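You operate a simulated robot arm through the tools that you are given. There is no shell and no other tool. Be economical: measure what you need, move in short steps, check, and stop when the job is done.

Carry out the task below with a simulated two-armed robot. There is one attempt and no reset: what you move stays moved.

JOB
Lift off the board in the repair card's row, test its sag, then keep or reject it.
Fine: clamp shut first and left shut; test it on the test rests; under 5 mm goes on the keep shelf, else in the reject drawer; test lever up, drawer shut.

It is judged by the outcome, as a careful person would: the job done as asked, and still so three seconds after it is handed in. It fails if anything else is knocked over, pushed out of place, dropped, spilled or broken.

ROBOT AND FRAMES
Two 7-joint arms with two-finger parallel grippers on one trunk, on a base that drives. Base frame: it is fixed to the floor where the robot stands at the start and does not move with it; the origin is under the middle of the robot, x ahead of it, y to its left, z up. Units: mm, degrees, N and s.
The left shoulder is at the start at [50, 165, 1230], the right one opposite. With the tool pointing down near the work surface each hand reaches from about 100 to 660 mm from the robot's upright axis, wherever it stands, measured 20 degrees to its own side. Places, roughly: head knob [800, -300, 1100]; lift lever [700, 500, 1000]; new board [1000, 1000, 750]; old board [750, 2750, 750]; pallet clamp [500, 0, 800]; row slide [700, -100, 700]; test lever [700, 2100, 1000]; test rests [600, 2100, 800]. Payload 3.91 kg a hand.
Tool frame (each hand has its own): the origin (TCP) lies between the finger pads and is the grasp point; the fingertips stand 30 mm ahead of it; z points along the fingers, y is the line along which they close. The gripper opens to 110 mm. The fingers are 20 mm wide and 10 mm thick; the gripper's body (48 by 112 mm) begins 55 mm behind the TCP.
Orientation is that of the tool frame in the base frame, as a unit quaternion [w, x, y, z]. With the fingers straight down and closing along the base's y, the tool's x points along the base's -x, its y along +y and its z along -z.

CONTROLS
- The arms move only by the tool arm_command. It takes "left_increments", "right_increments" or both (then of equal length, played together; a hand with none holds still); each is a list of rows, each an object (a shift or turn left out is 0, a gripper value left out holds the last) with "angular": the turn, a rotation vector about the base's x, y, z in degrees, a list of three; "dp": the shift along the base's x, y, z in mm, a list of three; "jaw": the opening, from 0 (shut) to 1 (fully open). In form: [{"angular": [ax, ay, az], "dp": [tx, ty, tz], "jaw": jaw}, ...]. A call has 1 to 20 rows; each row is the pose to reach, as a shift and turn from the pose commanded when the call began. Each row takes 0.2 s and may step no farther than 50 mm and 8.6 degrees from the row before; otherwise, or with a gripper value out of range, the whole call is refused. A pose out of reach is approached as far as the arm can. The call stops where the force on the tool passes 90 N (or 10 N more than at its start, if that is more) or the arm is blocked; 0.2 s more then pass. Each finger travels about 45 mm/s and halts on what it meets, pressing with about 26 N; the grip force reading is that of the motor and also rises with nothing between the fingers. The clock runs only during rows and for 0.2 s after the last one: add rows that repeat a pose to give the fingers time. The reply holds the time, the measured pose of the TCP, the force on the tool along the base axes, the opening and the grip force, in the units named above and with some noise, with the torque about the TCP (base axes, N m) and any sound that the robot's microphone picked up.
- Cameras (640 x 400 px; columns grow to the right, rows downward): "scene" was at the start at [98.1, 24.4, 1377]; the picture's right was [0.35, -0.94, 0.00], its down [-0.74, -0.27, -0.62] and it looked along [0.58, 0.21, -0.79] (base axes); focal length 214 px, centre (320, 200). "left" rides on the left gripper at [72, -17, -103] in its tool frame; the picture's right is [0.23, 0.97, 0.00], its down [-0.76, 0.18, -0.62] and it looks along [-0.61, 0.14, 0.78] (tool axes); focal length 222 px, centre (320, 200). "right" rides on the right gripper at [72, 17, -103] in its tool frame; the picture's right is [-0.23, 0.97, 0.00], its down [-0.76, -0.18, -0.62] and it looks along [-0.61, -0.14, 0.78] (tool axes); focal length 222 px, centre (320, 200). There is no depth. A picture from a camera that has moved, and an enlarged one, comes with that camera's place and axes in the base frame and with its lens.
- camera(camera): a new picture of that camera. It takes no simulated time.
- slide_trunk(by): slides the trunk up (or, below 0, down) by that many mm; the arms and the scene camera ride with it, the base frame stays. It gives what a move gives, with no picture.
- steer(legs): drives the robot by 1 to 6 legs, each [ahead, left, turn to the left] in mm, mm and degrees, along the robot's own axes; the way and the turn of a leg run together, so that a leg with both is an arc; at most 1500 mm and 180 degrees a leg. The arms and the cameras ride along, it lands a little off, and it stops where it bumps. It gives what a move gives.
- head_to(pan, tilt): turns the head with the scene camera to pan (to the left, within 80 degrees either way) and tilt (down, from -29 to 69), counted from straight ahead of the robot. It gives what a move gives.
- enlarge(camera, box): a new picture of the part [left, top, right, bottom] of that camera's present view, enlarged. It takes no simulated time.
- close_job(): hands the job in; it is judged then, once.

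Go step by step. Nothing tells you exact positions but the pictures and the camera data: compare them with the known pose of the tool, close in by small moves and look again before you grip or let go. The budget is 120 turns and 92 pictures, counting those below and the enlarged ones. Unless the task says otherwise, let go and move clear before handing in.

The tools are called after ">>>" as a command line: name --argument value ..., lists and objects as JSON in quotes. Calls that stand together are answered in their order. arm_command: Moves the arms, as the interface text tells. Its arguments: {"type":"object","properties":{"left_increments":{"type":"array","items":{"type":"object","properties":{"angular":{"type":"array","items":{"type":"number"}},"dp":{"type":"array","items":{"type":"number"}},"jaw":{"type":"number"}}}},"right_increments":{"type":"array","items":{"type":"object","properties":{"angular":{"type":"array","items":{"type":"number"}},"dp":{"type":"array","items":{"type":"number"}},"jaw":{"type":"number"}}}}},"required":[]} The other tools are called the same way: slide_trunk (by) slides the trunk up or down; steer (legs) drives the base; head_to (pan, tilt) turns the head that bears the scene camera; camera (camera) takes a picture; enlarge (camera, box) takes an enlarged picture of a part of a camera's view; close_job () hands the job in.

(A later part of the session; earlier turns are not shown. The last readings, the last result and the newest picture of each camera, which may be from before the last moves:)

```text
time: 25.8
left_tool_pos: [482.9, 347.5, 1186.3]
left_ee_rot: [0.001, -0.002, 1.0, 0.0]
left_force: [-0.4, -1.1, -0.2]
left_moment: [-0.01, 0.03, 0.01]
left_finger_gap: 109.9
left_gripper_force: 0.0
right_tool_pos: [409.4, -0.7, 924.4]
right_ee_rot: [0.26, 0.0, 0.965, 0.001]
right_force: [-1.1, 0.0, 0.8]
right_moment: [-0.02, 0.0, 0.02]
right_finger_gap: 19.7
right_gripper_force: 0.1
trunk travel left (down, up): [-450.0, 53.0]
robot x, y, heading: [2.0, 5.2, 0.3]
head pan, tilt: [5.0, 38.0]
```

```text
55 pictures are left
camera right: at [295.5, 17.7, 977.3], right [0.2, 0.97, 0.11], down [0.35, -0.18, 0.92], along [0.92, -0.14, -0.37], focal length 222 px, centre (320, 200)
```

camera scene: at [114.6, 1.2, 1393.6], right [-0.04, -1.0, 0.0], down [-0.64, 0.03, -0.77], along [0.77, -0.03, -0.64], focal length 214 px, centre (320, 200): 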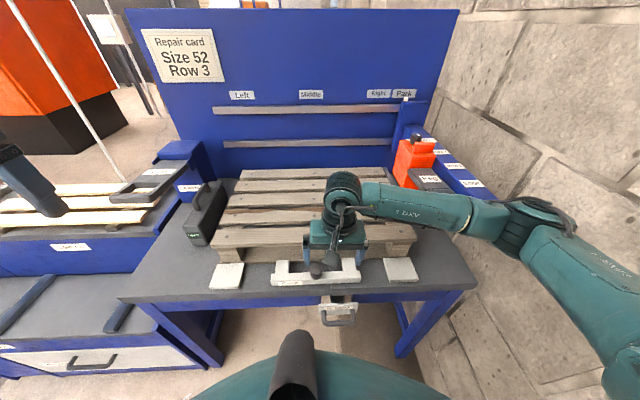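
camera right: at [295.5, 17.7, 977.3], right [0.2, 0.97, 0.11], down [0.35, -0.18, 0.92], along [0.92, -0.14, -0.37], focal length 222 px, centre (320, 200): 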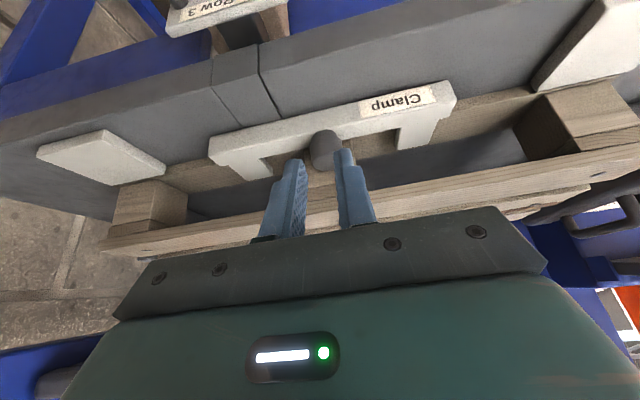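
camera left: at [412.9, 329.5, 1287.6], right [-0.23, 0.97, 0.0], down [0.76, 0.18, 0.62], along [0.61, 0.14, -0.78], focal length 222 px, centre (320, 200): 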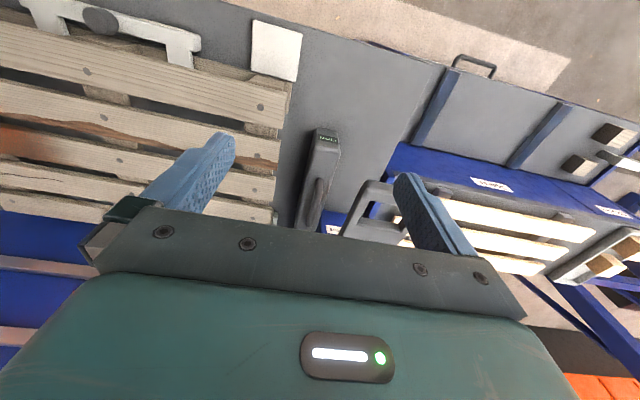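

>>> arm_command --right_increments '[{"dp": [10, 0, -30]}, {"dp": [15, 0, -56]}, {"dp": [22, 0, -56]}, {"dp": [30, 0, -56]}, {"dp": [38, 0, -56]}, {"dp": [46, 0, -56]}, {"dp": [54, 0, -56]}, {"dp": [62, 0, -56]}, {"dp": [70, 0, -56]}, {"dp": [78, 0, -56]}]'

>>> camera --camera "right"

>>> enlarge --camera "scene" --box '[170, 140, 410, 290]'

```text
time: 27.9
left_tool_pos: [477.3, 343.4, 1190.7]
left_ee_rot: [0.003, -0.001, 1.0, 0.0]
left_force: [-0.2, 0.0, 0.8]
left_moment: [0.01, 0.04, 0.02]
left_finger_gap: 110.0
left_gripper_force: 0.0
right_tool_pos: [456.1, 0.0, 864.9]
right_ee_rot: [0.238, -0.005, 0.971, 0.0]
right_force: [-40.1, -17.2, 35.9]
right_moment: [-0.71, 0.57, -0.48]
right_finger_gap: 25.3
right_gripper_force: 44.8
trunk travel left (down, up): [-450.0, 53.0]
robot x, y, heading: [-1.1, 1.3, -0.1]
head pan, tilt: [5.0, 38.0]
stopped in row 10 (right hand): the force on the tool passed its limit (the readings are from after the stop); the commanded pose is now the measured one
```

```text
54 pictures are left
camera right: at [345.0, 16.6, 925.0], right [0.19, 0.98, 0.1], down [0.39, -0.17, 0.91], along [0.9, -0.13, -0.41], focal length 222 px, centre (320, 200)
```

right: 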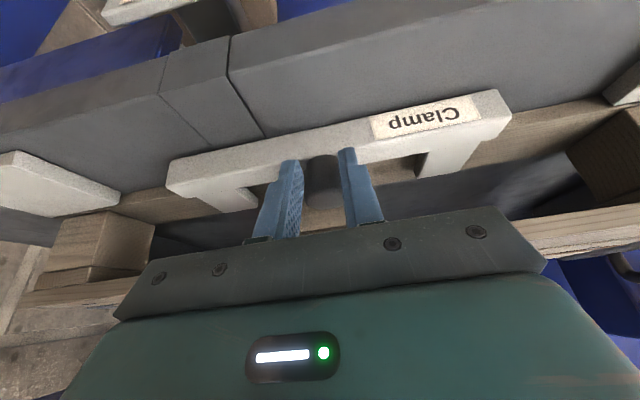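

```text
2.67 times, centred on (290, 215) of scene
camera zoom: at [107.6, 8.3, 1397.9], right [0.09, -1.0, 0.0], down [-0.61, -0.05, -0.79], along [0.79, 0.07, -0.61], focal length 572 px, centre (400, 160)
```

zoom: 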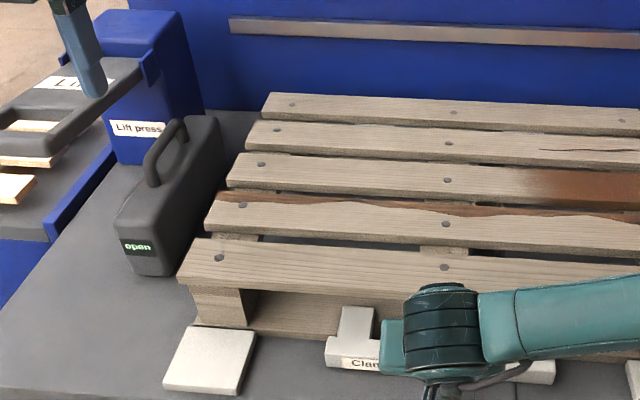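

The white clamp is hard against the pallet, yet the dark box still shows "open". I'll back the right hand off and inspect the box closely with the left camera.

>>> arm_command --right_increments '[{"dp": [-15, 0, 0]}, {"dp": [-40, 0, 10]}, {"dp": [-70, 0, 40]}, {"dp": [-90, -20, 80]}, {"dp": [-100, -50, 110]}, {"dp": [-110, -80, 140]}, {"dp": [-120, -100, 170]}, {"dp": [-120, -100, 170]}]' --left_increments '[{"dp": [-10, 10, -30]}, {"dp": [-20, 20, -60]}, {"dp": [-30, 25, -90]}, {"dp": [-40, 25, -120]}, {"dp": [-50, 25, -150]}, {"dp": [-60, 25, -170]}, {"dp": [-60, 25, -170]}, {"dp": [-60, 25, -170]}]'

>>> camera --camera "left"

>>> enlarge --camera "scene" --box '[190, 150, 350, 250]'

```text
time: 29.7
left_tool_pos: [424.6, 370.8, 1015.5]
left_ee_rot: [0.001, -0.003, 1.0, -0.001]
left_force: [-0.3, 0.4, -0.5]
left_moment: [-0.04, -0.02, 0.02]
left_finger_gap: 110.2
left_gripper_force: 0.0
right_tool_pos: [343.6, -99.6, 1033.0]
right_ee_rot: [0.24, -0.005, 0.971, 0.0]
right_force: [-0.4, 0.0, -0.3]
right_moment: [0.02, -0.02, -0.03]
right_finger_gap: 19.7
right_gripper_force: 0.1
trunk travel left (down, up): [-450.0, 53.0]
robot x, y, heading: [1.0, 3.9, 0.2]
head pan, tilt: [5.0, 38.0]
```

```text
52 pictures are left
camera left: at [351.6, 353.3, 1118.0], right [-0.23, 0.97, 0.0], down [0.76, 0.18, 0.62], along [0.61, 0.14, -0.78], focal length 222 px, centre (320, 200)
```

left: 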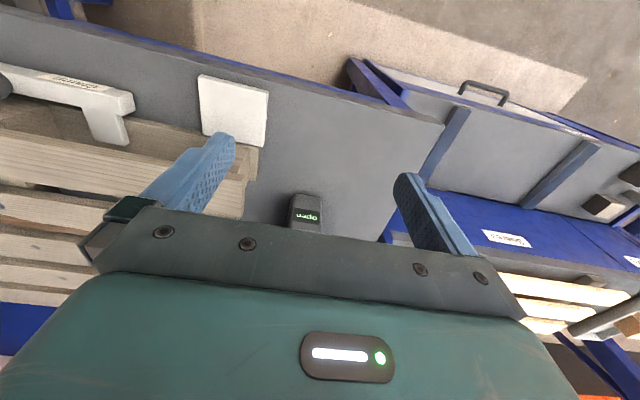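

```text
4.00 times, centred on (270, 200) of scene
camera zoom: at [114.4, 10.8, 1396.6], right [0.09, -1.0, 0.0], down [-0.61, -0.06, -0.79], along [0.78, 0.07, -0.62], focal length 858 px, centre (520, 200)
```

zoom: 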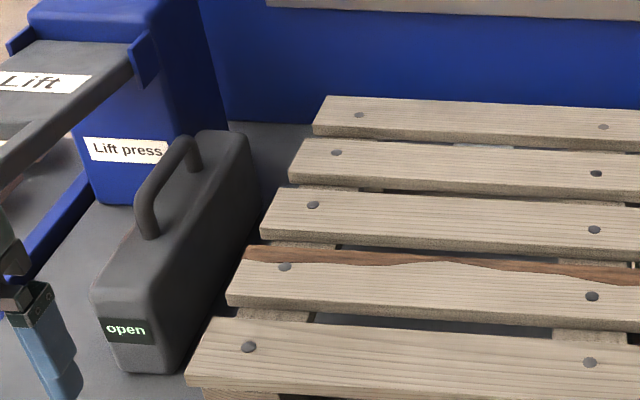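

>>> enlarge --camera "scene" --box '[300, 230, 400, 292]'

>>> camera --camera "right"

```text
6.40 times, centred on (350, 261) of scene
camera zoom: at [114.4, 10.8, 1396.6], right [0.09, -1.0, 0.0], down [-0.61, -0.06, -0.79], along [0.78, 0.07, -0.62], focal length 1373 px, centre (128, -190)
```

zoom: 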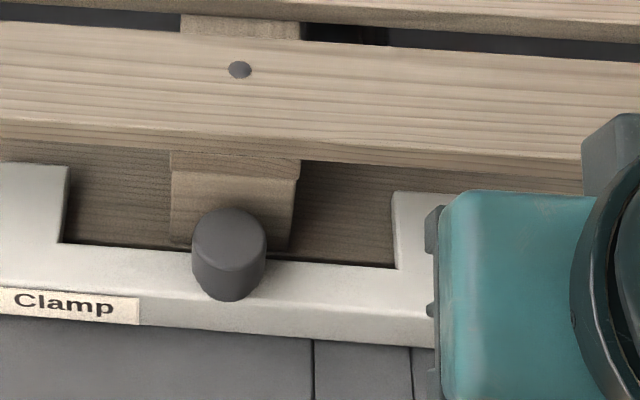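

```text
49 pictures are left
camera right: at [232.1, -83.1, 1091.6], right [0.19, 0.98, 0.1], down [0.38, -0.17, 0.91], along [0.9, -0.13, -0.41], focal length 222 px, centre (320, 200)
```

right: 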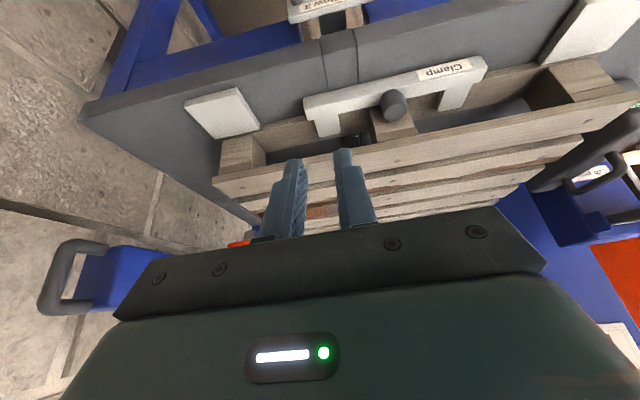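

The bar now hooks over the pallet's bottom board and sits hard against it, so the clamp is physically shut. Next, the row slide: I check it and what lies below the pallet.

>>> head_to --pan -8 --tilt 45

>>> enlarge --camera "scene" --box '[250, 210, 410, 310]'

```text
time: 30.4
left_tool_pos: [422.9, 371.0, 1017.1]
left_ee_rot: [0.001, -0.003, 1.0, 0.0]
left_force: [-0.5, 0.0, -0.3]
left_moment: [0.01, 0.02, 0.0]
left_finger_gap: 110.0
left_gripper_force: 0.0
right_tool_pos: [345.2, -100.1, 1032.6]
right_ee_rot: [0.24, -0.004, 0.971, 0.0]
right_force: [0.2, -0.8, 0.0]
right_moment: [0.01, -0.01, 0.03]
right_finger_gap: 19.6
right_gripper_force: 0.0
trunk travel left (down, up): [-450.0, 53.0]
robot x, y, heading: [-0.6, 2.2, 0.3]
head pan, tilt: [-8.0, 45.0]
```

```text
4.00 times, centred on (330, 260) of scene
camera zoom: at [108.9, -8.2, 1386.4], right [-0.14, -0.99, 0.0], down [-0.7, 0.1, -0.71], along [0.7, -0.1, -0.71], focal length 858 px, centre (280, -40)
```

zoom: 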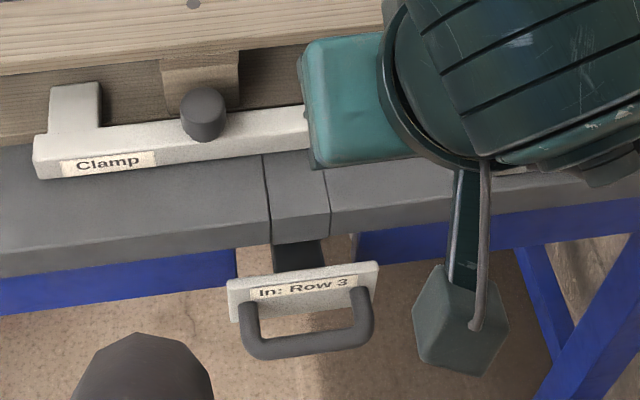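

>>> arm_command --right_increments '[{"dp": [-25, 15, -20]}, {"dp": [-50, 38, -40]}, {"dp": [-52, 38, -85]}, {"dp": [-52, 38, -130]}, {"dp": [-52, 38, -175]}, {"dp": [-52, 38, -220]}, {"dp": [-52, 38, -250]}, {"dp": [-52, 38, -280]}, {"dp": [-52, 38, -280]}]'

>>> camera --camera "right"

>>> enlarge --camera "scene" --box '[250, 210, 410, 310]'

```text
time: 32.4
left_tool_pos: [422.4, 370.7, 1016.2]
left_ee_rot: [0.001, -0.003, 1.0, -0.001]
left_force: [0.4, -0.3, -0.7]
left_moment: [0.02, 0.04, 0.03]
left_finger_gap: 109.8
left_gripper_force: 0.0
right_tool_pos: [289.3, -61.6, 754.6]
right_ee_rot: [0.24, -0.004, 0.971, 0.0]
right_force: [-0.4, 0.3, -0.4]
right_moment: [-0.01, 0.0, 0.03]
right_finger_gap: 19.8
right_gripper_force: 0.0
trunk travel left (down, up): [-450.0, 53.0]
robot x, y, heading: [1.1, 4.7, 0.1]
head pan, tilt: [-8.0, 45.0]
```

```text
47 pictures are left
camera right: at [178.0, -44.8, 812.7], right [0.19, 0.98, 0.1], down [0.38, -0.17, 0.91], along [0.9, -0.13, -0.41], focal length 222 px, centre (320, 200)
```

right: 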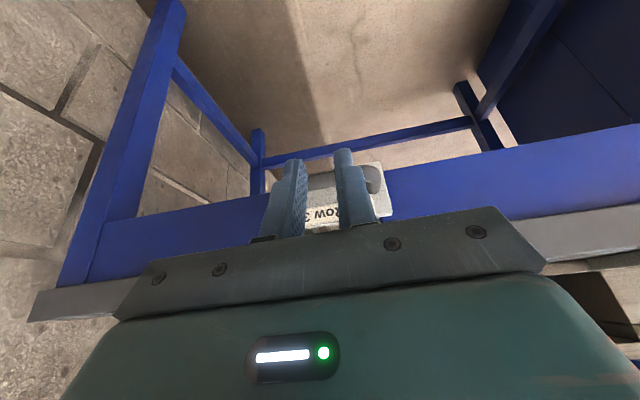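

```text
4.00 times, centred on (330, 260) of scene
camera zoom: at [108.8, -8.3, 1386.3], right [-0.14, -0.99, 0.0], down [-0.7, 0.1, -0.71], along [0.7, -0.1, -0.71], focal length 858 px, centre (280, -40)
```

zoom: 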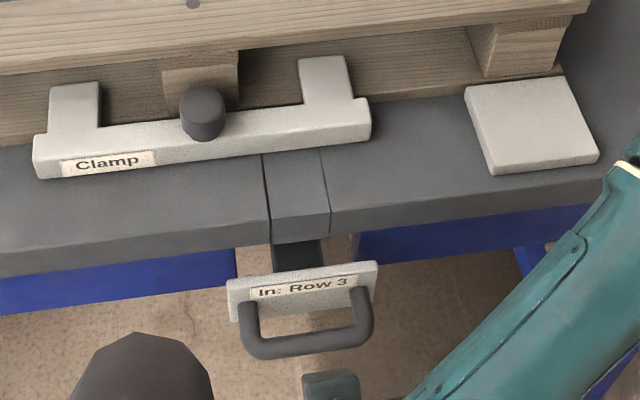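

Handle bar is about z 721, so I lower a bit more and push in +x.

>>> arm_command --right_increments '[{"dp": [0, 0, -15]}, {"dp": [0, 0, -27]}, {"dp": [10, 0, -27]}, {"dp": [20, 0, -27]}, {"dp": [30, 0, -27]}, {"dp": [40, 0, -27]}, {"dp": [50, 0, -27]}, {"dp": [60, 0, -27]}, {"dp": [70, 0, -27]}, {"dp": [80, 0, -27]}, {"dp": [90, 0, -27]}]'

>>> enlarge --camera "scene" --box '[250, 210, 410, 310]'

```text
time: 34.7
left_tool_pos: [424.9, 371.5, 1014.7]
left_ee_rot: [0.0, -0.001, 1.0, 0.0]
left_force: [0.4, -0.5, -0.6]
left_moment: [0.02, 0.03, 0.03]
left_finger_gap: 109.9
left_gripper_force: 0.1
right_tool_pos: [342.6, -59.4, 713.9]
right_ee_rot: [0.202, -0.009, 0.979, 0.005]
right_force: [-5.8, 0.7, -1.9]
right_moment: [0.09, 0.11, -0.08]
right_finger_gap: 19.9
right_gripper_force: 0.0
trunk travel left (down, up): [-450.0, 53.0]
robot x, y, heading: [2.3, 9.3, 0.1]
head pan, tilt: [-8.0, 45.0]
stopped in row 11 (right hand): the force on the tool passed its limit (the readings are from after the stop); the commanded pose is now the measured one
```

```text
4.00 times, centred on (330, 260) of scene
camera zoom: at [110.5, -8.2, 1386.0], right [-0.14, -0.99, 0.0], down [-0.7, 0.1, -0.71], along [0.7, -0.1, -0.71], focal length 858 px, centre (280, -40)
```

zoom: 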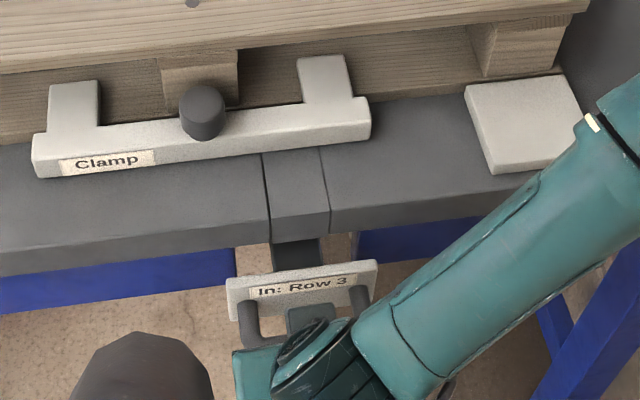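

The slide did not move under 90 N, so it is either fully in or held. To be sure I'll hook the handle from inside and test a gentle pull; first hover above the loop.

>>> arm_command --right_increments '[{"dp": [-20, 0, 10], "jaw": 0}, {"dp": [-25, 0, 50]}, {"dp": [-25, 0, 90], "angular": [0, 4, 0]}, {"dp": [0, -1, 100], "angular": [0, 8, 0]}, {"dp": [30, -3, 100], "angular": [0, 13, 0]}, {"dp": [35, -4, 90], "angular": [0, 13, 0]}, {"dp": [35, -4, 80], "angular": [0, 13, 0]}, {"dp": [35, -4, 80], "angular": [0, 13, 0]}]'

>>> camera --camera "right"

```text
time: 36.5
left_tool_pos: [423.0, 371.4, 1016.2]
left_ee_rot: [0.001, -0.001, 1.0, 0.0]
left_force: [-0.5, 0.4, -0.6]
left_moment: [-0.03, 0.0, 0.04]
left_finger_gap: 109.9
left_gripper_force: 0.1
right_tool_pos: [379.3, -64.0, 794.4]
right_ee_rot: [0.093, -0.009, 0.996, 0.005]
right_force: [-0.8, 0.0, 0.4]
right_moment: [-0.01, -0.02, 0.0]
right_finger_gap: 0.2
right_gripper_force: 26.3
trunk travel left (down, up): [-450.0, 53.0]
robot x, y, heading: [-1.0, 5.6, 0.3]
head pan, tilt: [-8.0, 45.0]
```

```text
44 pictures are left
camera right: at [289.3, -48.7, 884.2], right [0.2, 0.98, 0.05], down [0.64, -0.17, 0.75], along [0.74, -0.12, -0.66], focal length 222 px, centre (320, 200)
```

right: 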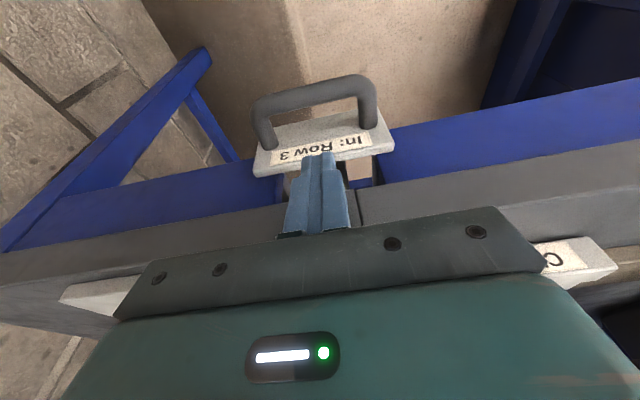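

>>> arm_command --right_increments '[{"dp": [-4, 0, -20]}, {"dp": [-4, 0, -40]}, {"dp": [-4, 0, -62]}, {"dp": [-8, 0, -62]}, {"dp": [-14, 0, -62]}, {"dp": [-20, 0, -62]}, {"dp": [-26, 0, -62]}, {"dp": [-32, 0, -62]}]'

>>> enlarge --camera "scene" --box '[250, 210, 410, 310]'

```text
time: 38.3
left_tool_pos: [422.0, 370.7, 1016.5]
left_ee_rot: [0.001, -0.001, 1.0, 0.0]
left_force: [0.0, -0.2, -0.5]
left_moment: [0.01, -0.02, 0.01]
left_finger_gap: 110.1
left_gripper_force: 0.1
right_tool_pos: [346.5, -62.4, 734.5]
right_ee_rot: [0.092, -0.01, 0.996, 0.006]
right_force: [0.9, -0.3, 0.6]
right_moment: [0.0, -0.03, -0.01]
right_finger_gap: 0.0
right_gripper_force: 26.1
trunk travel left (down, up): [-450.0, 53.0]
robot x, y, heading: [0.7, 6.0, 0.2]
head pan, tilt: [-8.0, 45.0]
```

```text
4.00 times, centred on (330, 260) of scene
camera zoom: at [107.8, -8.4, 1386.3], right [-0.14, -0.99, 0.0], down [-0.7, 0.1, -0.71], along [0.7, -0.1, -0.71], focal length 858 px, centre (280, -40)
```

zoom: 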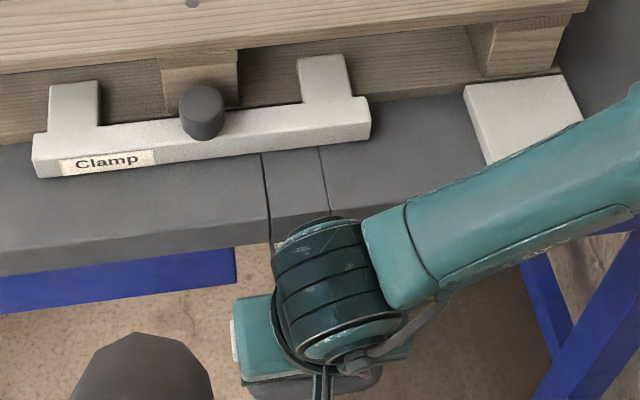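

>>> camera --camera "right"

```text
42 pictures are left
camera right: at [255.8, -48.0, 823.5], right [0.2, 0.98, 0.05], down [0.64, -0.17, 0.75], along [0.74, -0.12, -0.66], focal length 222 px, centre (320, 200)
```

right: 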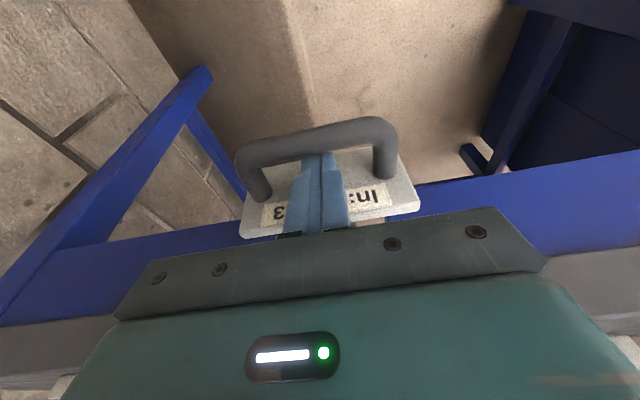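

The slide pulled out freely by ~34 mm, so it had been at its "In" stop. I push it back in fully.

>>> arm_command --right_increments '[{"dp": [10, 0, 0]}, {"dp": [20, 0, 0]}, {"dp": [28, 0, 0]}, {"dp": [34, 0, 0]}, {"dp": [39, 0, 0]}, {"dp": [44, 0, 0]}, {"dp": [48, 0, 0]}, {"dp": [52, 0, 0]}, {"dp": [56, 0, 0]}]'

```text
time: 40.3
left_tool_pos: [417.8, 370.4, 1018.1]
left_ee_rot: [0.003, -0.002, 1.0, 0.0]
left_force: [-0.1, 0.1, 1.7]
left_moment: [-0.02, 0.02, -0.01]
left_finger_gap: 110.0
left_gripper_force: 0.0
right_tool_pos: [384.6, -63.5, 731.1]
right_ee_rot: [0.08, -0.01, 0.997, 0.007]
right_force: [-61.4, -14.6, 24.7]
right_moment: [-0.47, 1.39, -0.26]
right_finger_gap: 0.1
right_gripper_force: 25.9
trunk travel left (down, up): [-450.0, 53.0]
robot x, y, heading: [-3.5, 3.2, 0.3]
head pan, tilt: [-8.0, 45.0]
```

>>> arm_command --right_increments '[{"dp": [-10, 0, 0]}, {"dp": [-14, 0, 30]}, {"dp": [-25, 0, 70]}, {"dp": [-50, 0, 110]}, {"dp": [-65, -10, 155]}, {"dp": [-75, -20, 200]}, {"dp": [-85, -30, 245]}, {"dp": [-95, -50, 290]}, {"dp": [-105, -80, 320]}]' --left_increments '[{"dp": [-20, 0, 30]}, {"dp": [-40, 0, 60]}, {"dp": [-50, 10, 100]}, {"dp": [-60, 20, 140]}, {"dp": [-60, 30, 160]}, {"dp": [-60, 40, 170]}, {"dp": [-60, 40, 170]}, {"dp": [-60, 40, 170]}, {"dp": [-60, 40, 170]}]'

>>> head_to --pan 30 --tilt 28

>>> camera --camera "scene"

>>> camera --camera "left"

```text
refused: row 8 steps farther than a row can; nothing moved
```

```text
time: 41.4
left_tool_pos: [417.8, 370.7, 1019.4]
left_ee_rot: [0.003, -0.002, 1.0, 0.0]
left_force: [-0.1, 0.4, -0.5]
left_moment: [0.04, 0.03, -0.02]
left_finger_gap: 109.9
left_gripper_force: 0.1
right_tool_pos: [387.1, -63.7, 731.8]
right_ee_rot: [0.079, -0.01, 0.997, 0.006]
right_force: [-62.5, -14.7, 23.8]
right_moment: [-0.52, 1.37, -0.23]
right_finger_gap: 0.0
right_gripper_force: 25.8
trunk travel left (down, up): [-450.0, 53.0]
robot x, y, heading: [-1.1, 3.3, 0.2]
head pan, tilt: [30.0, 28.0]
```

```text
41 pictures are left
camera scene: at [99.7, 47.7, 1412.8], right [0.5, -0.87, 0.0], down [-0.4, -0.24, -0.89], along [0.77, 0.44, -0.47], focal length 214 px, centre (320, 200)
```

scene: 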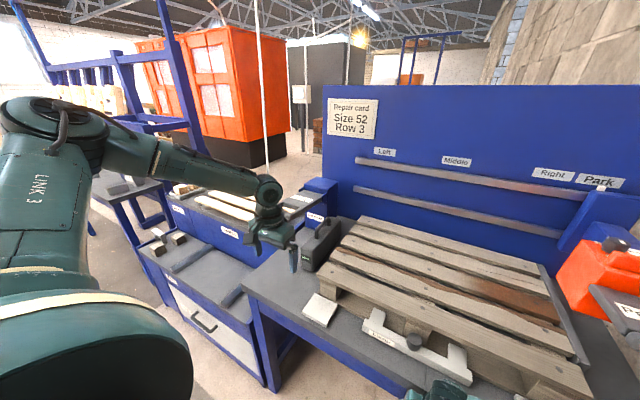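

```text
40 pictures are left
camera left: at [346.0, 352.2, 1120.6], right [-0.23, 0.97, 0.0], down [0.76, 0.18, 0.63], along [0.61, 0.14, -0.78], focal length 222 px, centre (320, 200)
```

left: 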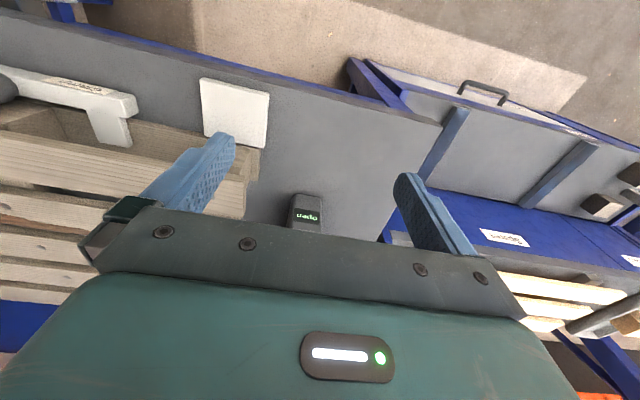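

>>> arm_command --right_increments '[{"dp": [-10, 0, 0]}, {"dp": [-14, 0, 30]}, {"dp": [-25, 0, 70]}, {"dp": [-40, 0, 110]}, {"dp": [-55, -5, 150]}, {"dp": [-65, -10, 195]}, {"dp": [-75, -20, 240]}, {"dp": [-85, -30, 285]}, {"dp": [-95, -40, 320]}]' --left_increments '[{"dp": [-20, 0, 30]}, {"dp": [-40, 0, 60]}, {"dp": [-70, 5, 90]}, {"dp": [-95, 10, 120]}, {"dp": [-115, 10, 150]}, {"dp": [-120, 10, 190]}, {"dp": [-120, 10, 210]}, {"dp": [-120, 10, 210]}, {"dp": [-120, 10, 210]}]'

>>> enlarge --camera "scene" --box '[200, 140, 400, 265]'

```text
time: 43.4
left_tool_pos: [301.1, 381.1, 1224.9]
left_ee_rot: [0.001, -0.002, 1.0, 0.0]
left_force: [0.3, -0.1, 0.7]
left_moment: [-0.04, 0.02, 0.01]
left_finger_gap: 110.1
left_gripper_force: 0.1
right_tool_pos: [309.8, -104.2, 1055.9]
right_ee_rot: [0.094, -0.009, 0.996, 0.006]
right_force: [0.1, -0.6, 0.4]
right_moment: [-0.02, 0.05, 0.02]
right_finger_gap: 0.1
right_gripper_force: 26.3
trunk travel left (down, up): [-450.0, 53.0]
robot x, y, heading: [-1.9, 5.1, 0.3]
head pan, tilt: [30.0, 28.0]
```

```text
3.20 times, centred on (300, 202) of scene
camera zoom: at [105.8, 48.3, 1412.1], right [0.5, -0.86, 0.0], down [-0.41, -0.24, -0.88], along [0.76, 0.44, -0.47], focal length 686 px, centre (384, 192)
```

zoom: 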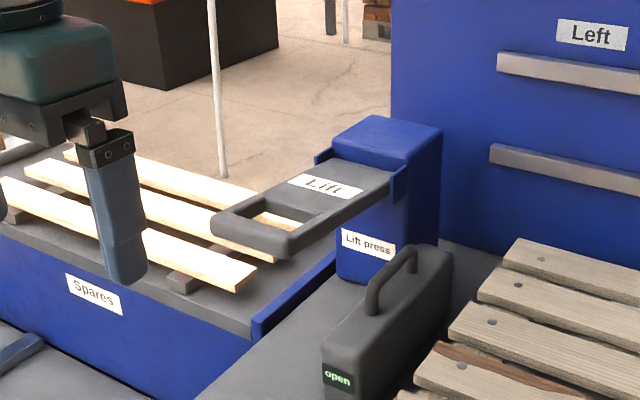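

The Lift lever's loop handle end is around [560, 455, 1042]; its rest position is up, so it gets pressed down. I shift the base 250 mm left for reach.

>>> steer --legs '[[0, 250, 0]]'

>>> camera --camera "left"

>>> head_to --pan 15 --tilt 30

>>> camera --camera "scene"

```text
time: 45.2
left_tool_pos: [301.9, 629.3, 1225.9]
left_ee_rot: [0.001, 0.0, 1.0, 0.0]
left_force: [0.0, 0.5, 0.4]
left_moment: [-0.02, -0.01, 0.01]
left_finger_gap: 110.1
left_gripper_force: 0.0
right_tool_pos: [309.3, 142.5, 1056.3]
right_ee_rot: [0.092, -0.007, 0.996, 0.006]
right_force: [0.0, 0.3, 0.4]
right_moment: [-0.04, 0.01, 0.01]
right_finger_gap: 0.2
right_gripper_force: 25.9
trunk travel left (down, up): [-450.0, 53.0]
robot x, y, heading: [1.7, 246.4, -0.2]
head pan, tilt: [30.0, 28.0]
```

```text
38 pictures are left
camera left: at [230.7, 611.1, 1327.9], right [-0.23, 0.97, 0.0], down [0.76, 0.18, 0.62], along [0.61, 0.14, -0.78], focal length 222 px, centre (320, 200)
```

left: 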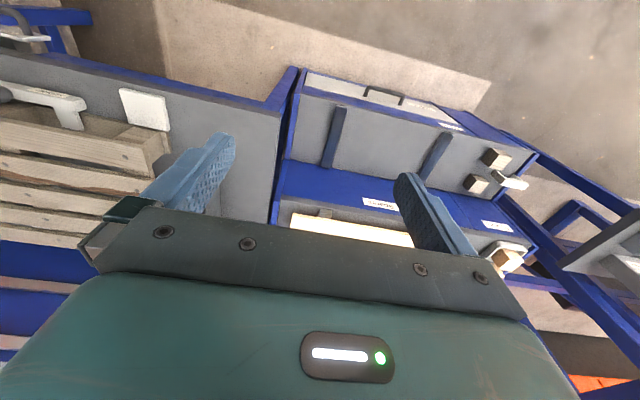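

```text
time: 46.0
left_tool_pos: [303.3, 627.2, 1226.4]
left_ee_rot: [0.001, -0.001, 1.0, 0.001]
left_force: [0.9, -0.4, 0.1]
left_moment: [0.02, 0.0, 0.02]
left_finger_gap: 110.1
left_gripper_force: 0.0
right_tool_pos: [309.1, 142.0, 1055.5]
right_ee_rot: [0.093, -0.007, 0.996, 0.006]
right_force: [-0.2, 0.8, -0.2]
right_moment: [0.02, 0.0, 0.01]
right_finger_gap: 0.0
right_gripper_force: 25.6
trunk travel left (down, up): [-450.0, 53.0]
robot x, y, heading: [-4.6, 250.0, 0.2]
head pan, tilt: [15.0, 30.0]
```

```text
37 pictures are left
camera scene: at [114.2, 274.1, 1409.0], right [0.26, -0.97, 0.0], down [-0.48, -0.13, -0.87], along [0.84, 0.23, -0.5], focal length 214 px, centre (320, 200)
```

scene: 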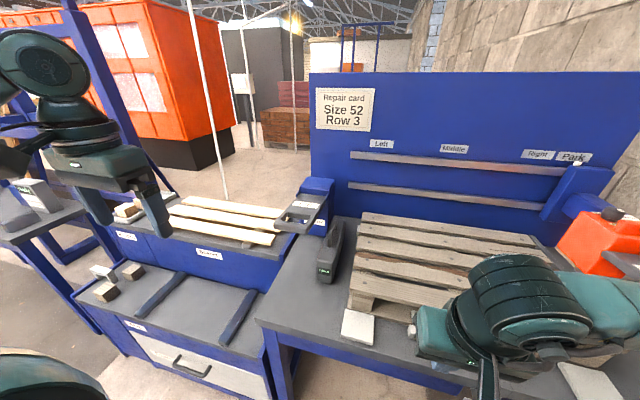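

>>> arm_command --left_increments '[{"dp": [35, -16, -14], "jaw": 0.3}, {"dp": [70, -33, -28]}, {"dp": [105, -50, -42]}, {"dp": [140, -66, -56]}, {"dp": [175, -82, -70]}, {"dp": [210, -98, -84]}, {"dp": [240, -115, -95]}, {"dp": [240, -115, -95]}]'

>>> camera --camera "left"

```text
time: 47.8
left_tool_pos: [541.0, 511.6, 1130.5]
left_ee_rot: [0.001, 0.0, 1.0, 0.0]
left_force: [-0.3, -0.4, 0.1]
left_moment: [0.02, -0.02, 0.03]
left_finger_gap: 32.7
left_gripper_force: 0.1
right_tool_pos: [308.7, 142.1, 1056.8]
right_ee_rot: [0.093, -0.008, 0.996, 0.006]
right_force: [0.3, -0.4, 0.4]
right_moment: [0.05, -0.02, 0.02]
right_finger_gap: 0.0
right_gripper_force: 26.3
trunk travel left (down, up): [-450.0, 53.0]
robot x, y, heading: [-2.8, 251.2, 0.1]
head pan, tilt: [15.0, 30.0]
```

```text
36 pictures are left
camera left: at [470.0, 493.9, 1232.4], right [-0.23, 0.97, 0.0], down [0.76, 0.18, 0.62], along [0.61, 0.14, -0.78], focal length 222 px, centre (320, 200)
```

left: 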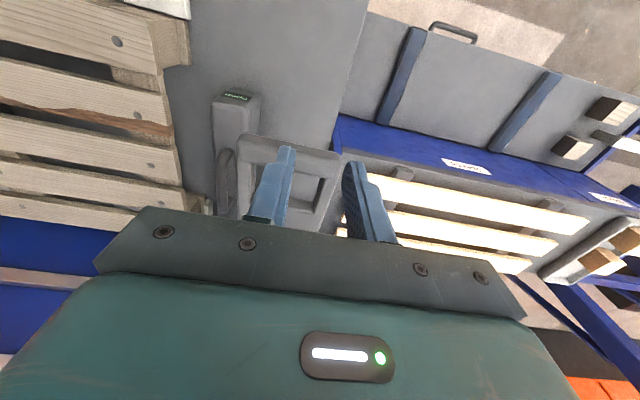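

Handle end bar is at about [571, 488, 1029]. I move above it and press down in small steps.

>>> arm_command --left_increments '[{"dp": [17, -12, 0], "jaw": 0.05}, {"dp": [34, -24, -20]}, {"dp": [34, -24, -55]}, {"dp": [34, -24, -65]}, {"dp": [34, -24, -75]}, {"dp": [35, -24, -85]}, {"dp": [36, -24, -95]}, {"dp": [38, -24, -105]}, {"dp": [40, -24, -115]}, {"dp": [43, -24, -125]}]'

>>> enlarge --camera "scene" --box '[240, 150, 480, 300]'

```text
time: 50.0
left_tool_pos: [547.1, 508.0, 1024.7]
left_ee_rot: [0.0, -0.001, 1.0, -0.001]
left_force: [-0.3, -0.8, -0.1]
left_moment: [-0.02, 0.03, 0.0]
left_finger_gap: 5.5
left_gripper_force: 0.1
left hand out of reach, approached as far as the arm can: row 2, 3, 4, 5, 6, 7, 8, 9, 10
right_tool_pos: [309.5, 142.3, 1056.5]
right_ee_rot: [0.093, -0.007, 0.996, 0.006]
right_force: [-0.4, -0.3, 0.4]
right_moment: [0.03, 0.0, -0.01]
right_finger_gap: 0.0
right_gripper_force: 26.2
trunk travel left (down, up): [-450.0, 53.0]
robot x, y, heading: [-1.5, 253.2, 0.0]
head pan, tilt: [15.0, 30.0]
```

```text
2.67 times, centred on (360, 225) of scene
camera zoom: at [114.3, 274.1, 1409.0], right [0.26, -0.97, 0.0], down [-0.48, -0.13, -0.87], along [0.84, 0.22, -0.5], focal length 572 px, centre (213, 133)
```

zoom: 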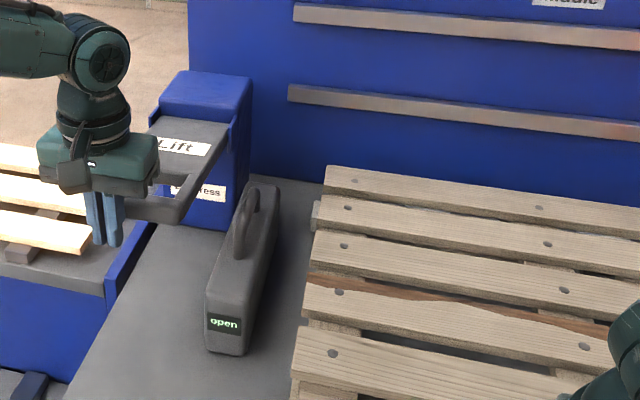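

The reach ended short of the bar. I raise the hand and drive 80 mm ahead.

>>> arm_command --left_increments '[{"dp": [-20, 10, 20]}, {"dp": [-45, 15, 50]}, {"dp": [-70, 20, 85]}, {"dp": [-90, 20, 100]}, {"dp": [-90, 20, 100]}]'

>>> steer --legs '[[80, 0, 0]]'

```text
time: 51.1
left_tool_pos: [459.7, 526.9, 1126.0]
left_ee_rot: [0.0, -0.001, 1.0, 0.001]
left_force: [0.1, -0.8, 0.0]
left_moment: [0.0, 0.02, 0.01]
left_finger_gap: 5.3
left_gripper_force: 0.2
right_tool_pos: [308.5, 142.2, 1054.5]
right_ee_rot: [0.093, -0.008, 0.996, 0.006]
right_force: [0.0, 0.0, 0.6]
right_moment: [0.03, 0.0, 0.02]
right_finger_gap: 0.0
right_gripper_force: 25.9
trunk travel left (down, up): [-450.0, 53.0]
robot x, y, heading: [-1.9, 251.3, -0.1]
head pan, tilt: [15.0, 30.0]
```

```text
time: 52.2
left_tool_pos: [541.7, 527.2, 1125.8]
left_ee_rot: [0.0, 0.0, 1.0, 0.0]
left_force: [-0.2, -0.3, -0.4]
left_moment: [-0.04, 0.02, 0.0]
left_finger_gap: 5.6
left_gripper_force: 0.1
right_tool_pos: [390.5, 141.8, 1054.7]
right_ee_rot: [0.093, -0.009, 0.996, 0.006]
right_force: [-0.3, -0.4, 0.6]
right_moment: [0.02, -0.01, -0.02]
right_finger_gap: 0.0
right_gripper_force: 25.5
trunk travel left (down, up): [-450.0, 53.0]
robot x, y, heading: [79.5, 254.4, 0.2]
head pan, tilt: [15.0, 30.0]
```

>>> arm_command --left_increments '[{"dp": [17, -20, 0]}, {"dp": [34, -39, -20]}, {"dp": [35, -39, -50]}, {"dp": [35, -39, -62]}, {"dp": [35, -39, -74]}, {"dp": [36, -39, -86]}, {"dp": [38, -39, -98]}, {"dp": [41, -39, -110]}, {"dp": [44, -39, -122]}]'

>>> enlarge --camera "scene" --box '[200, 170, 440, 320]'

```text
time: 54.2
left_tool_pos: [583.1, 488.2, 1005.5]
left_ee_rot: [0.002, -0.001, 1.0, 0.0]
left_force: [-6.4, 2.1, 13.6]
left_moment: [0.07, 0.04, -0.16]
left_finger_gap: 5.6
left_gripper_force: 0.1
right_tool_pos: [387.3, 142.0, 1056.2]
right_ee_rot: [0.094, -0.007, 0.996, 0.005]
right_force: [-0.5, -0.3, 0.1]
right_moment: [-0.03, -0.01, 0.03]
right_finger_gap: 0.0
right_gripper_force: 26.3
trunk travel left (down, up): [-450.0, 53.0]
robot x, y, heading: [83.1, 252.5, 0.1]
head pan, tilt: [15.0, 30.0]
```

```text
2.67 times, centred on (320, 245) of scene
camera zoom: at [191.9, 273.7, 1409.5], right [0.26, -0.97, 0.0], down [-0.48, -0.13, -0.87], along [0.84, 0.22, -0.5], focal length 572 px, centre (320, 80)
```

zoom: 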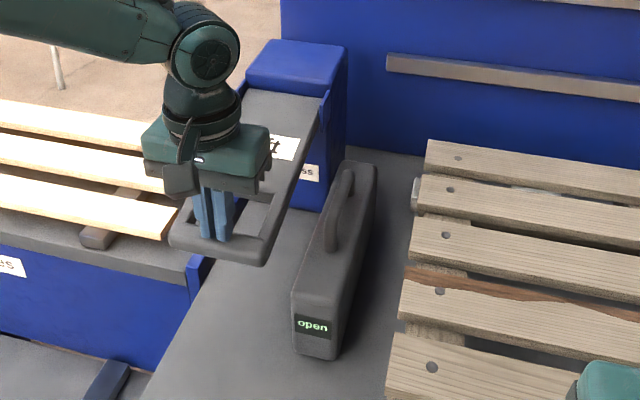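

The lever moves down with ~14 N. I keep pressing along its arc.

>>> arm_command --left_increments '[{"dp": [5, 0, -12]}, {"dp": [10, 0, -24]}, {"dp": [16, 0, -36]}, {"dp": [22, 0, -48]}, {"dp": [30, 0, -60]}]'

>>> camera --camera "scene"

```text
time: 55.4
left_tool_pos: [587.7, 501.7, 966.2]
left_ee_rot: [0.001, 0.0, 1.0, 0.0]
left_force: [0.7, -1.2, 2.8]
left_moment: [-0.04, -0.03, 0.01]
left_finger_gap: 5.9
left_gripper_force: 0.2
left hand out of reach, approached as far as the arm can: row 2, 3, 4, 5
right_tool_pos: [389.1, 143.0, 1055.3]
right_ee_rot: [0.094, -0.008, 0.996, 0.006]
right_force: [-1.1, -0.3, 0.3]
right_moment: [0.0, -0.03, 0.0]
right_finger_gap: 0.0
right_gripper_force: 26.0
trunk travel left (down, up): [-450.0, 53.0]
robot x, y, heading: [81.8, 254.0, -0.2]
head pan, tilt: [15.0, 30.0]
```

```text
33 pictures are left
camera scene: at [194.4, 274.0, 1409.0], right [0.26, -0.97, 0.0], down [-0.48, -0.13, -0.87], along [0.84, 0.22, -0.5], focal length 214 px, centre (320, 200)
```

scene: 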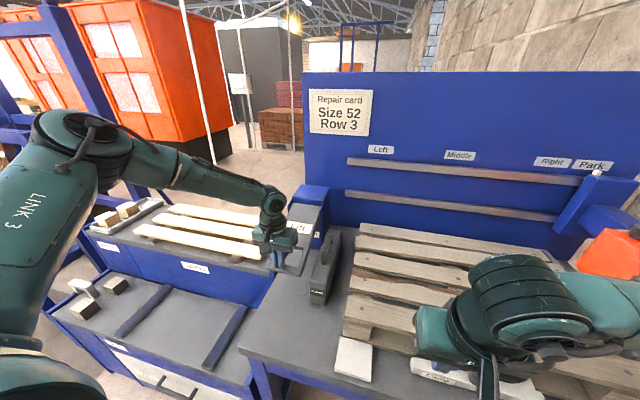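

The hand ran out of reach and slid off the bar. I raise it, drive 70 mm more ahead and look.

>>> arm_command --left_increments '[{"dp": [-25, 5, 10]}, {"dp": [-55, 10, 40]}, {"dp": [-75, 10, 85]}, {"dp": [-75, 10, 130]}, {"dp": [-75, 10, 160]}, {"dp": [-75, 10, 160]}]'

>>> steer --legs '[[70, 0, 0]]'

>>> camera --camera "left"

```text
time: 56.8
left_tool_pos: [514.6, 512.1, 1126.8]
left_ee_rot: [0.001, -0.001, 1.0, 0.0]
left_force: [-1.0, -0.1, 0.2]
left_moment: [0.0, 0.02, 0.01]
left_finger_gap: 5.6
left_gripper_force: 0.0
right_tool_pos: [390.3, 141.3, 1054.5]
right_ee_rot: [0.093, -0.008, 0.996, 0.006]
right_force: [-0.4, -0.2, 0.2]
right_moment: [0.02, -0.03, 0.01]
right_finger_gap: 0.0
right_gripper_force: 25.3
trunk travel left (down, up): [-450.0, 53.0]
robot x, y, heading: [80.2, 250.3, -0.3]
head pan, tilt: [15.0, 30.0]
```

```text
time: 57.8
left_tool_pos: [583.1, 511.2, 1125.9]
left_ee_rot: [0.0, 0.0, 1.0, 0.001]
left_force: [0.0, -0.1, -1.1]
left_moment: [-0.01, 0.06, 0.0]
left_finger_gap: 5.6
left_gripper_force: 0.1
right_tool_pos: [460.6, 142.2, 1055.1]
right_ee_rot: [0.093, -0.007, 0.996, 0.006]
right_force: [-0.4, 0.3, -0.6]
right_moment: [0.0, 0.04, 0.0]
right_finger_gap: 0.0
right_gripper_force: 26.2
trunk travel left (down, up): [-450.0, 53.0]
robot x, y, heading: [150.0, 248.9, -0.1]
head pan, tilt: [15.0, 30.0]
```

```text
32 pictures are left
camera left: at [512.8, 494.1, 1228.3], right [-0.23, 0.97, 0.0], down [0.76, 0.18, 0.62], along [0.61, 0.14, -0.78], focal length 222 px, centre (320, 200)
```

left: 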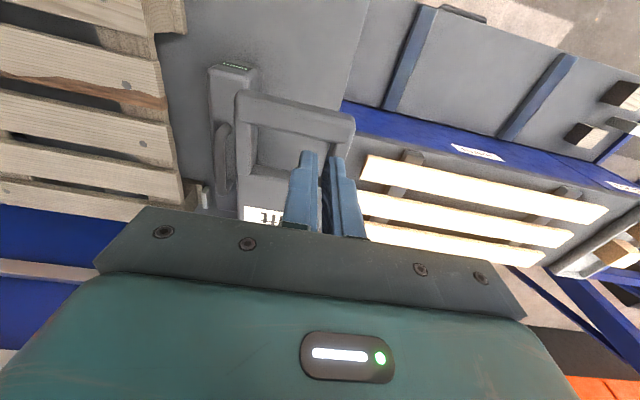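

>>> arm_command --left_increments '[{"dp": [5, -22, -15]}, {"dp": [7, -22, -50]}, {"dp": [7, -22, -65]}, {"dp": [7, -22, -80]}, {"dp": [8, -22, -95]}, {"dp": [9, -22, -108]}, {"dp": [11, -22, -120]}]'

>>> camera --camera "left"

```text
time: 59.4
left_tool_pos: [595.8, 489.3, 1006.5]
left_ee_rot: [0.0, -0.001, 1.0, 0.0]
left_force: [-1.1, 0.2, 2.6]
left_moment: [-0.03, 0.03, -0.02]
left_finger_gap: 5.2
left_gripper_force: 0.0
right_tool_pos: [459.3, 142.4, 1055.2]
right_ee_rot: [0.093, -0.007, 0.996, 0.006]
right_force: [0.8, -0.1, 1.2]
right_moment: [0.0, 0.02, 0.0]
right_finger_gap: 0.0
right_gripper_force: 26.0
trunk travel left (down, up): [-450.0, 53.0]
robot x, y, heading: [148.0, 255.9, -0.1]
head pan, tilt: [15.0, 30.0]
```

```text
31 pictures are left
camera left: at [523.8, 472.4, 1108.6], right [-0.23, 0.97, 0.0], down [0.76, 0.18, 0.63], along [0.61, 0.14, -0.78], focal length 222 px, centre (320, 200)
```

left: 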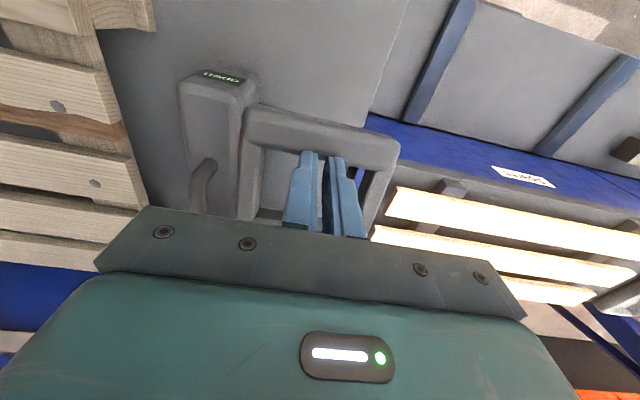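

The lever stayed where I'd pushed it (bar near [581, 488, 976]). I shift the tips onto the bar and press on.

>>> arm_command --left_increments '[{"dp": [0, 0, 20]}, {"dp": [-13, -6, 20]}, {"dp": [-13, -6, 0]}, {"dp": [-9, -6, -10]}, {"dp": [-5, -6, -20]}, {"dp": [0, -6, -30]}, {"dp": [6, -6, -40]}, {"dp": [13, -6, -50]}, {"dp": [21, -6, -60]}]'

>>> camera --camera "left"

>>> enlarge --camera "scene" --box '[240, 180, 560, 380]'

```text
time: 61.4
left_tool_pos: [615.3, 483.7, 946.7]
left_ee_rot: [0.001, 0.0, 1.0, 0.0]
left_force: [-1.4, 0.1, 2.2]
left_moment: [-0.04, 0.0, -0.02]
left_finger_gap: 5.8
left_gripper_force: 0.0
right_tool_pos: [459.5, 141.6, 1055.5]
right_ee_rot: [0.093, -0.008, 0.996, 0.005]
right_force: [0.8, -0.3, 0.5]
right_moment: [0.02, -0.02, 0.0]
right_finger_gap: 0.0
right_gripper_force: 26.1
trunk travel left (down, up): [-450.0, 53.0]
robot x, y, heading: [146.7, 252.0, -0.4]
head pan, tilt: [15.0, 30.0]
```

```text
30 pictures are left
camera left: at [543.2, 465.8, 1048.7], right [-0.23, 0.97, 0.0], down [0.76, 0.18, 0.62], along [0.61, 0.14, -0.78], focal length 222 px, centre (320, 200)
```

left: 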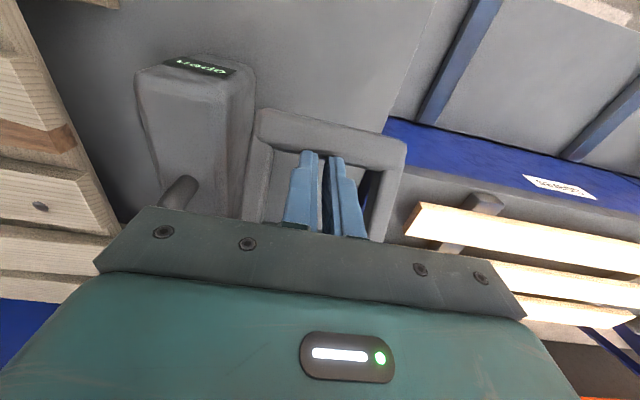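

```text
2.00 times, centred on (400, 280) of scene
camera zoom: at [264.1, 273.9, 1409.0], right [0.26, -0.97, 0.0], down [-0.48, -0.13, -0.87], along [0.84, 0.22, -0.5], focal length 429 px, centre (160, 40)
```

zoom: 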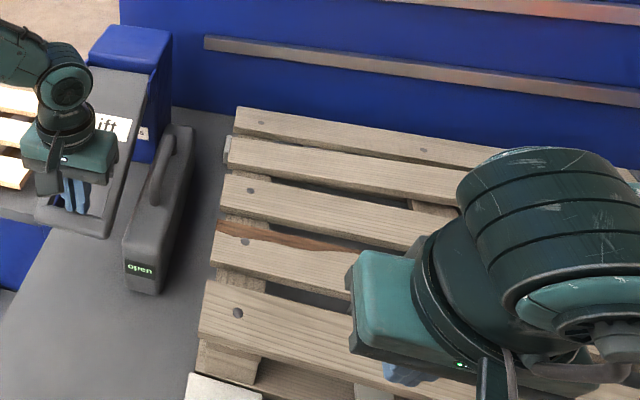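

Row 3's board appears to be coming up (its nail heads vanished). I re-seat on the bar and press further.

>>> arm_command --left_increments '[{"dp": [0, 0, 25]}, {"dp": [-24, 8, 25]}, {"dp": [-24, 8, 5]}, {"dp": [-22, 8, -8]}, {"dp": [-19, 8, -20]}, {"dp": [-15, 8, -32]}, {"dp": [-11, 8, -44]}, {"dp": [-6, 8, -56]}]'

>>> camera --camera "left"

```text
time: 63.2
left_tool_pos: [612.6, 487.5, 923.0]
left_ee_rot: [0.023, 0.0, 1.0, -0.008]
left_force: [37.8, -43.5, 37.9]
left_moment: [6.24, -3.63, 2.8]
left_finger_gap: 5.3
left_gripper_force: 0.1
left hand out of reach, approached as far as the arm can: row 7, 8
right_tool_pos: [459.6, 134.6, 1054.4]
right_ee_rot: [0.093, -0.006, 0.996, 0.009]
right_force: [0.6, -0.3, 0.3]
right_moment: [0.01, 0.0, 0.0]
right_finger_gap: 0.0
right_gripper_force: 26.1
trunk travel left (down, up): [-450.0, 53.0]
robot x, y, heading: [151.5, 251.7, -0.4]
head pan, tilt: [15.0, 30.0]
```

```text
28 pictures are left
camera left: at [537.0, 471.4, 1022.3], right [-0.23, 0.97, -0.03], down [0.73, 0.19, 0.65], along [0.64, 0.13, -0.76], focal length 222 px, centre (320, 200)
```

left: 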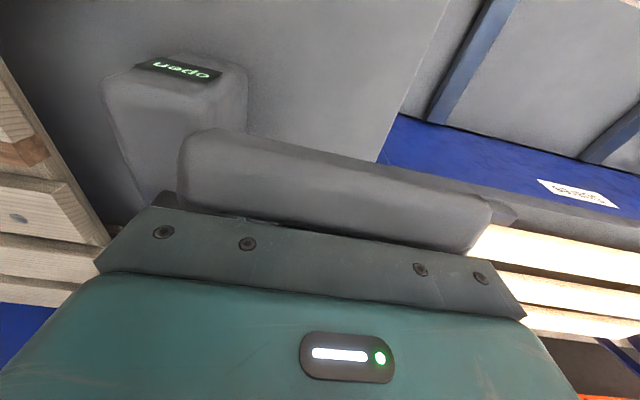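

>>> arm_command --left_increments '[{"dp": [0, 0, 20]}, {"dp": [0, 0, 50]}, {"dp": [0, 0, 90]}, {"dp": [0, 0, 130]}, {"dp": [-20, 0, 170]}, {"dp": [-60, 10, 195]}, {"dp": [-60, 10, 195]}]'

>>> camera --camera "left"

>>> enlarge --camera "scene" --box '[200, 170, 520, 370]'

```text
time: 64.3
left_tool_pos: [607.3, 507.9, 1053.1]
left_ee_rot: [0.025, -0.004, 1.0, -0.002]
left_force: [40.3, 4.5, -21.3]
left_moment: [-0.08, -1.43, -0.12]
left_finger_gap: 5.5
left_gripper_force: 0.5
right_tool_pos: [460.2, 142.9, 1054.9]
right_ee_rot: [0.092, -0.006, 0.996, 0.005]
right_force: [-0.2, 0.0, 1.0]
right_moment: [0.03, -0.04, 0.03]
right_finger_gap: 0.0
right_gripper_force: 26.3
trunk travel left (down, up): [-450.0, 53.0]
robot x, y, heading: [150.3, 249.0, 0.2]
head pan, tilt: [15.0, 30.0]
stopped in row 5 (left hand): the force on the tool passed its limit (the readings are from after the stop); the commanded pose is now the measured one
```

```text
27 pictures are left
camera left: at [530.5, 491.1, 1151.7], right [-0.24, 0.97, -0.02], down [0.73, 0.19, 0.66], along [0.64, 0.14, -0.75], focal length 222 px, centre (320, 200)
```

left: 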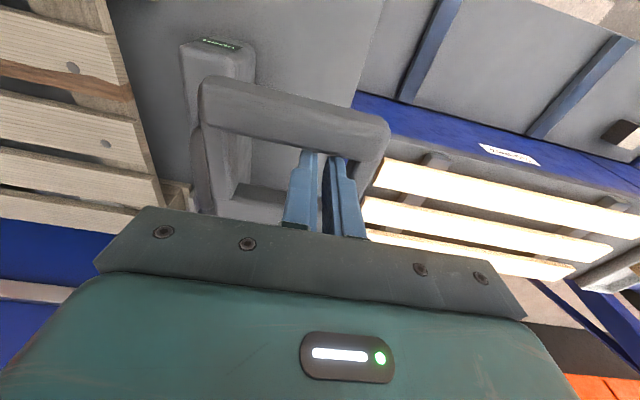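

```text
2.00 times, centred on (360, 270) of scene
camera zoom: at [267.5, 274.8, 1408.9], right [0.26, -0.97, 0.0], down [-0.48, -0.13, -0.87], along [0.84, 0.22, -0.5], focal length 429 px, centre (240, 60)
```

zoom: 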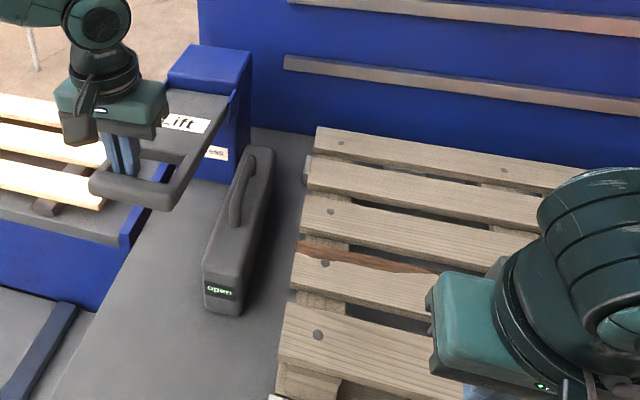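

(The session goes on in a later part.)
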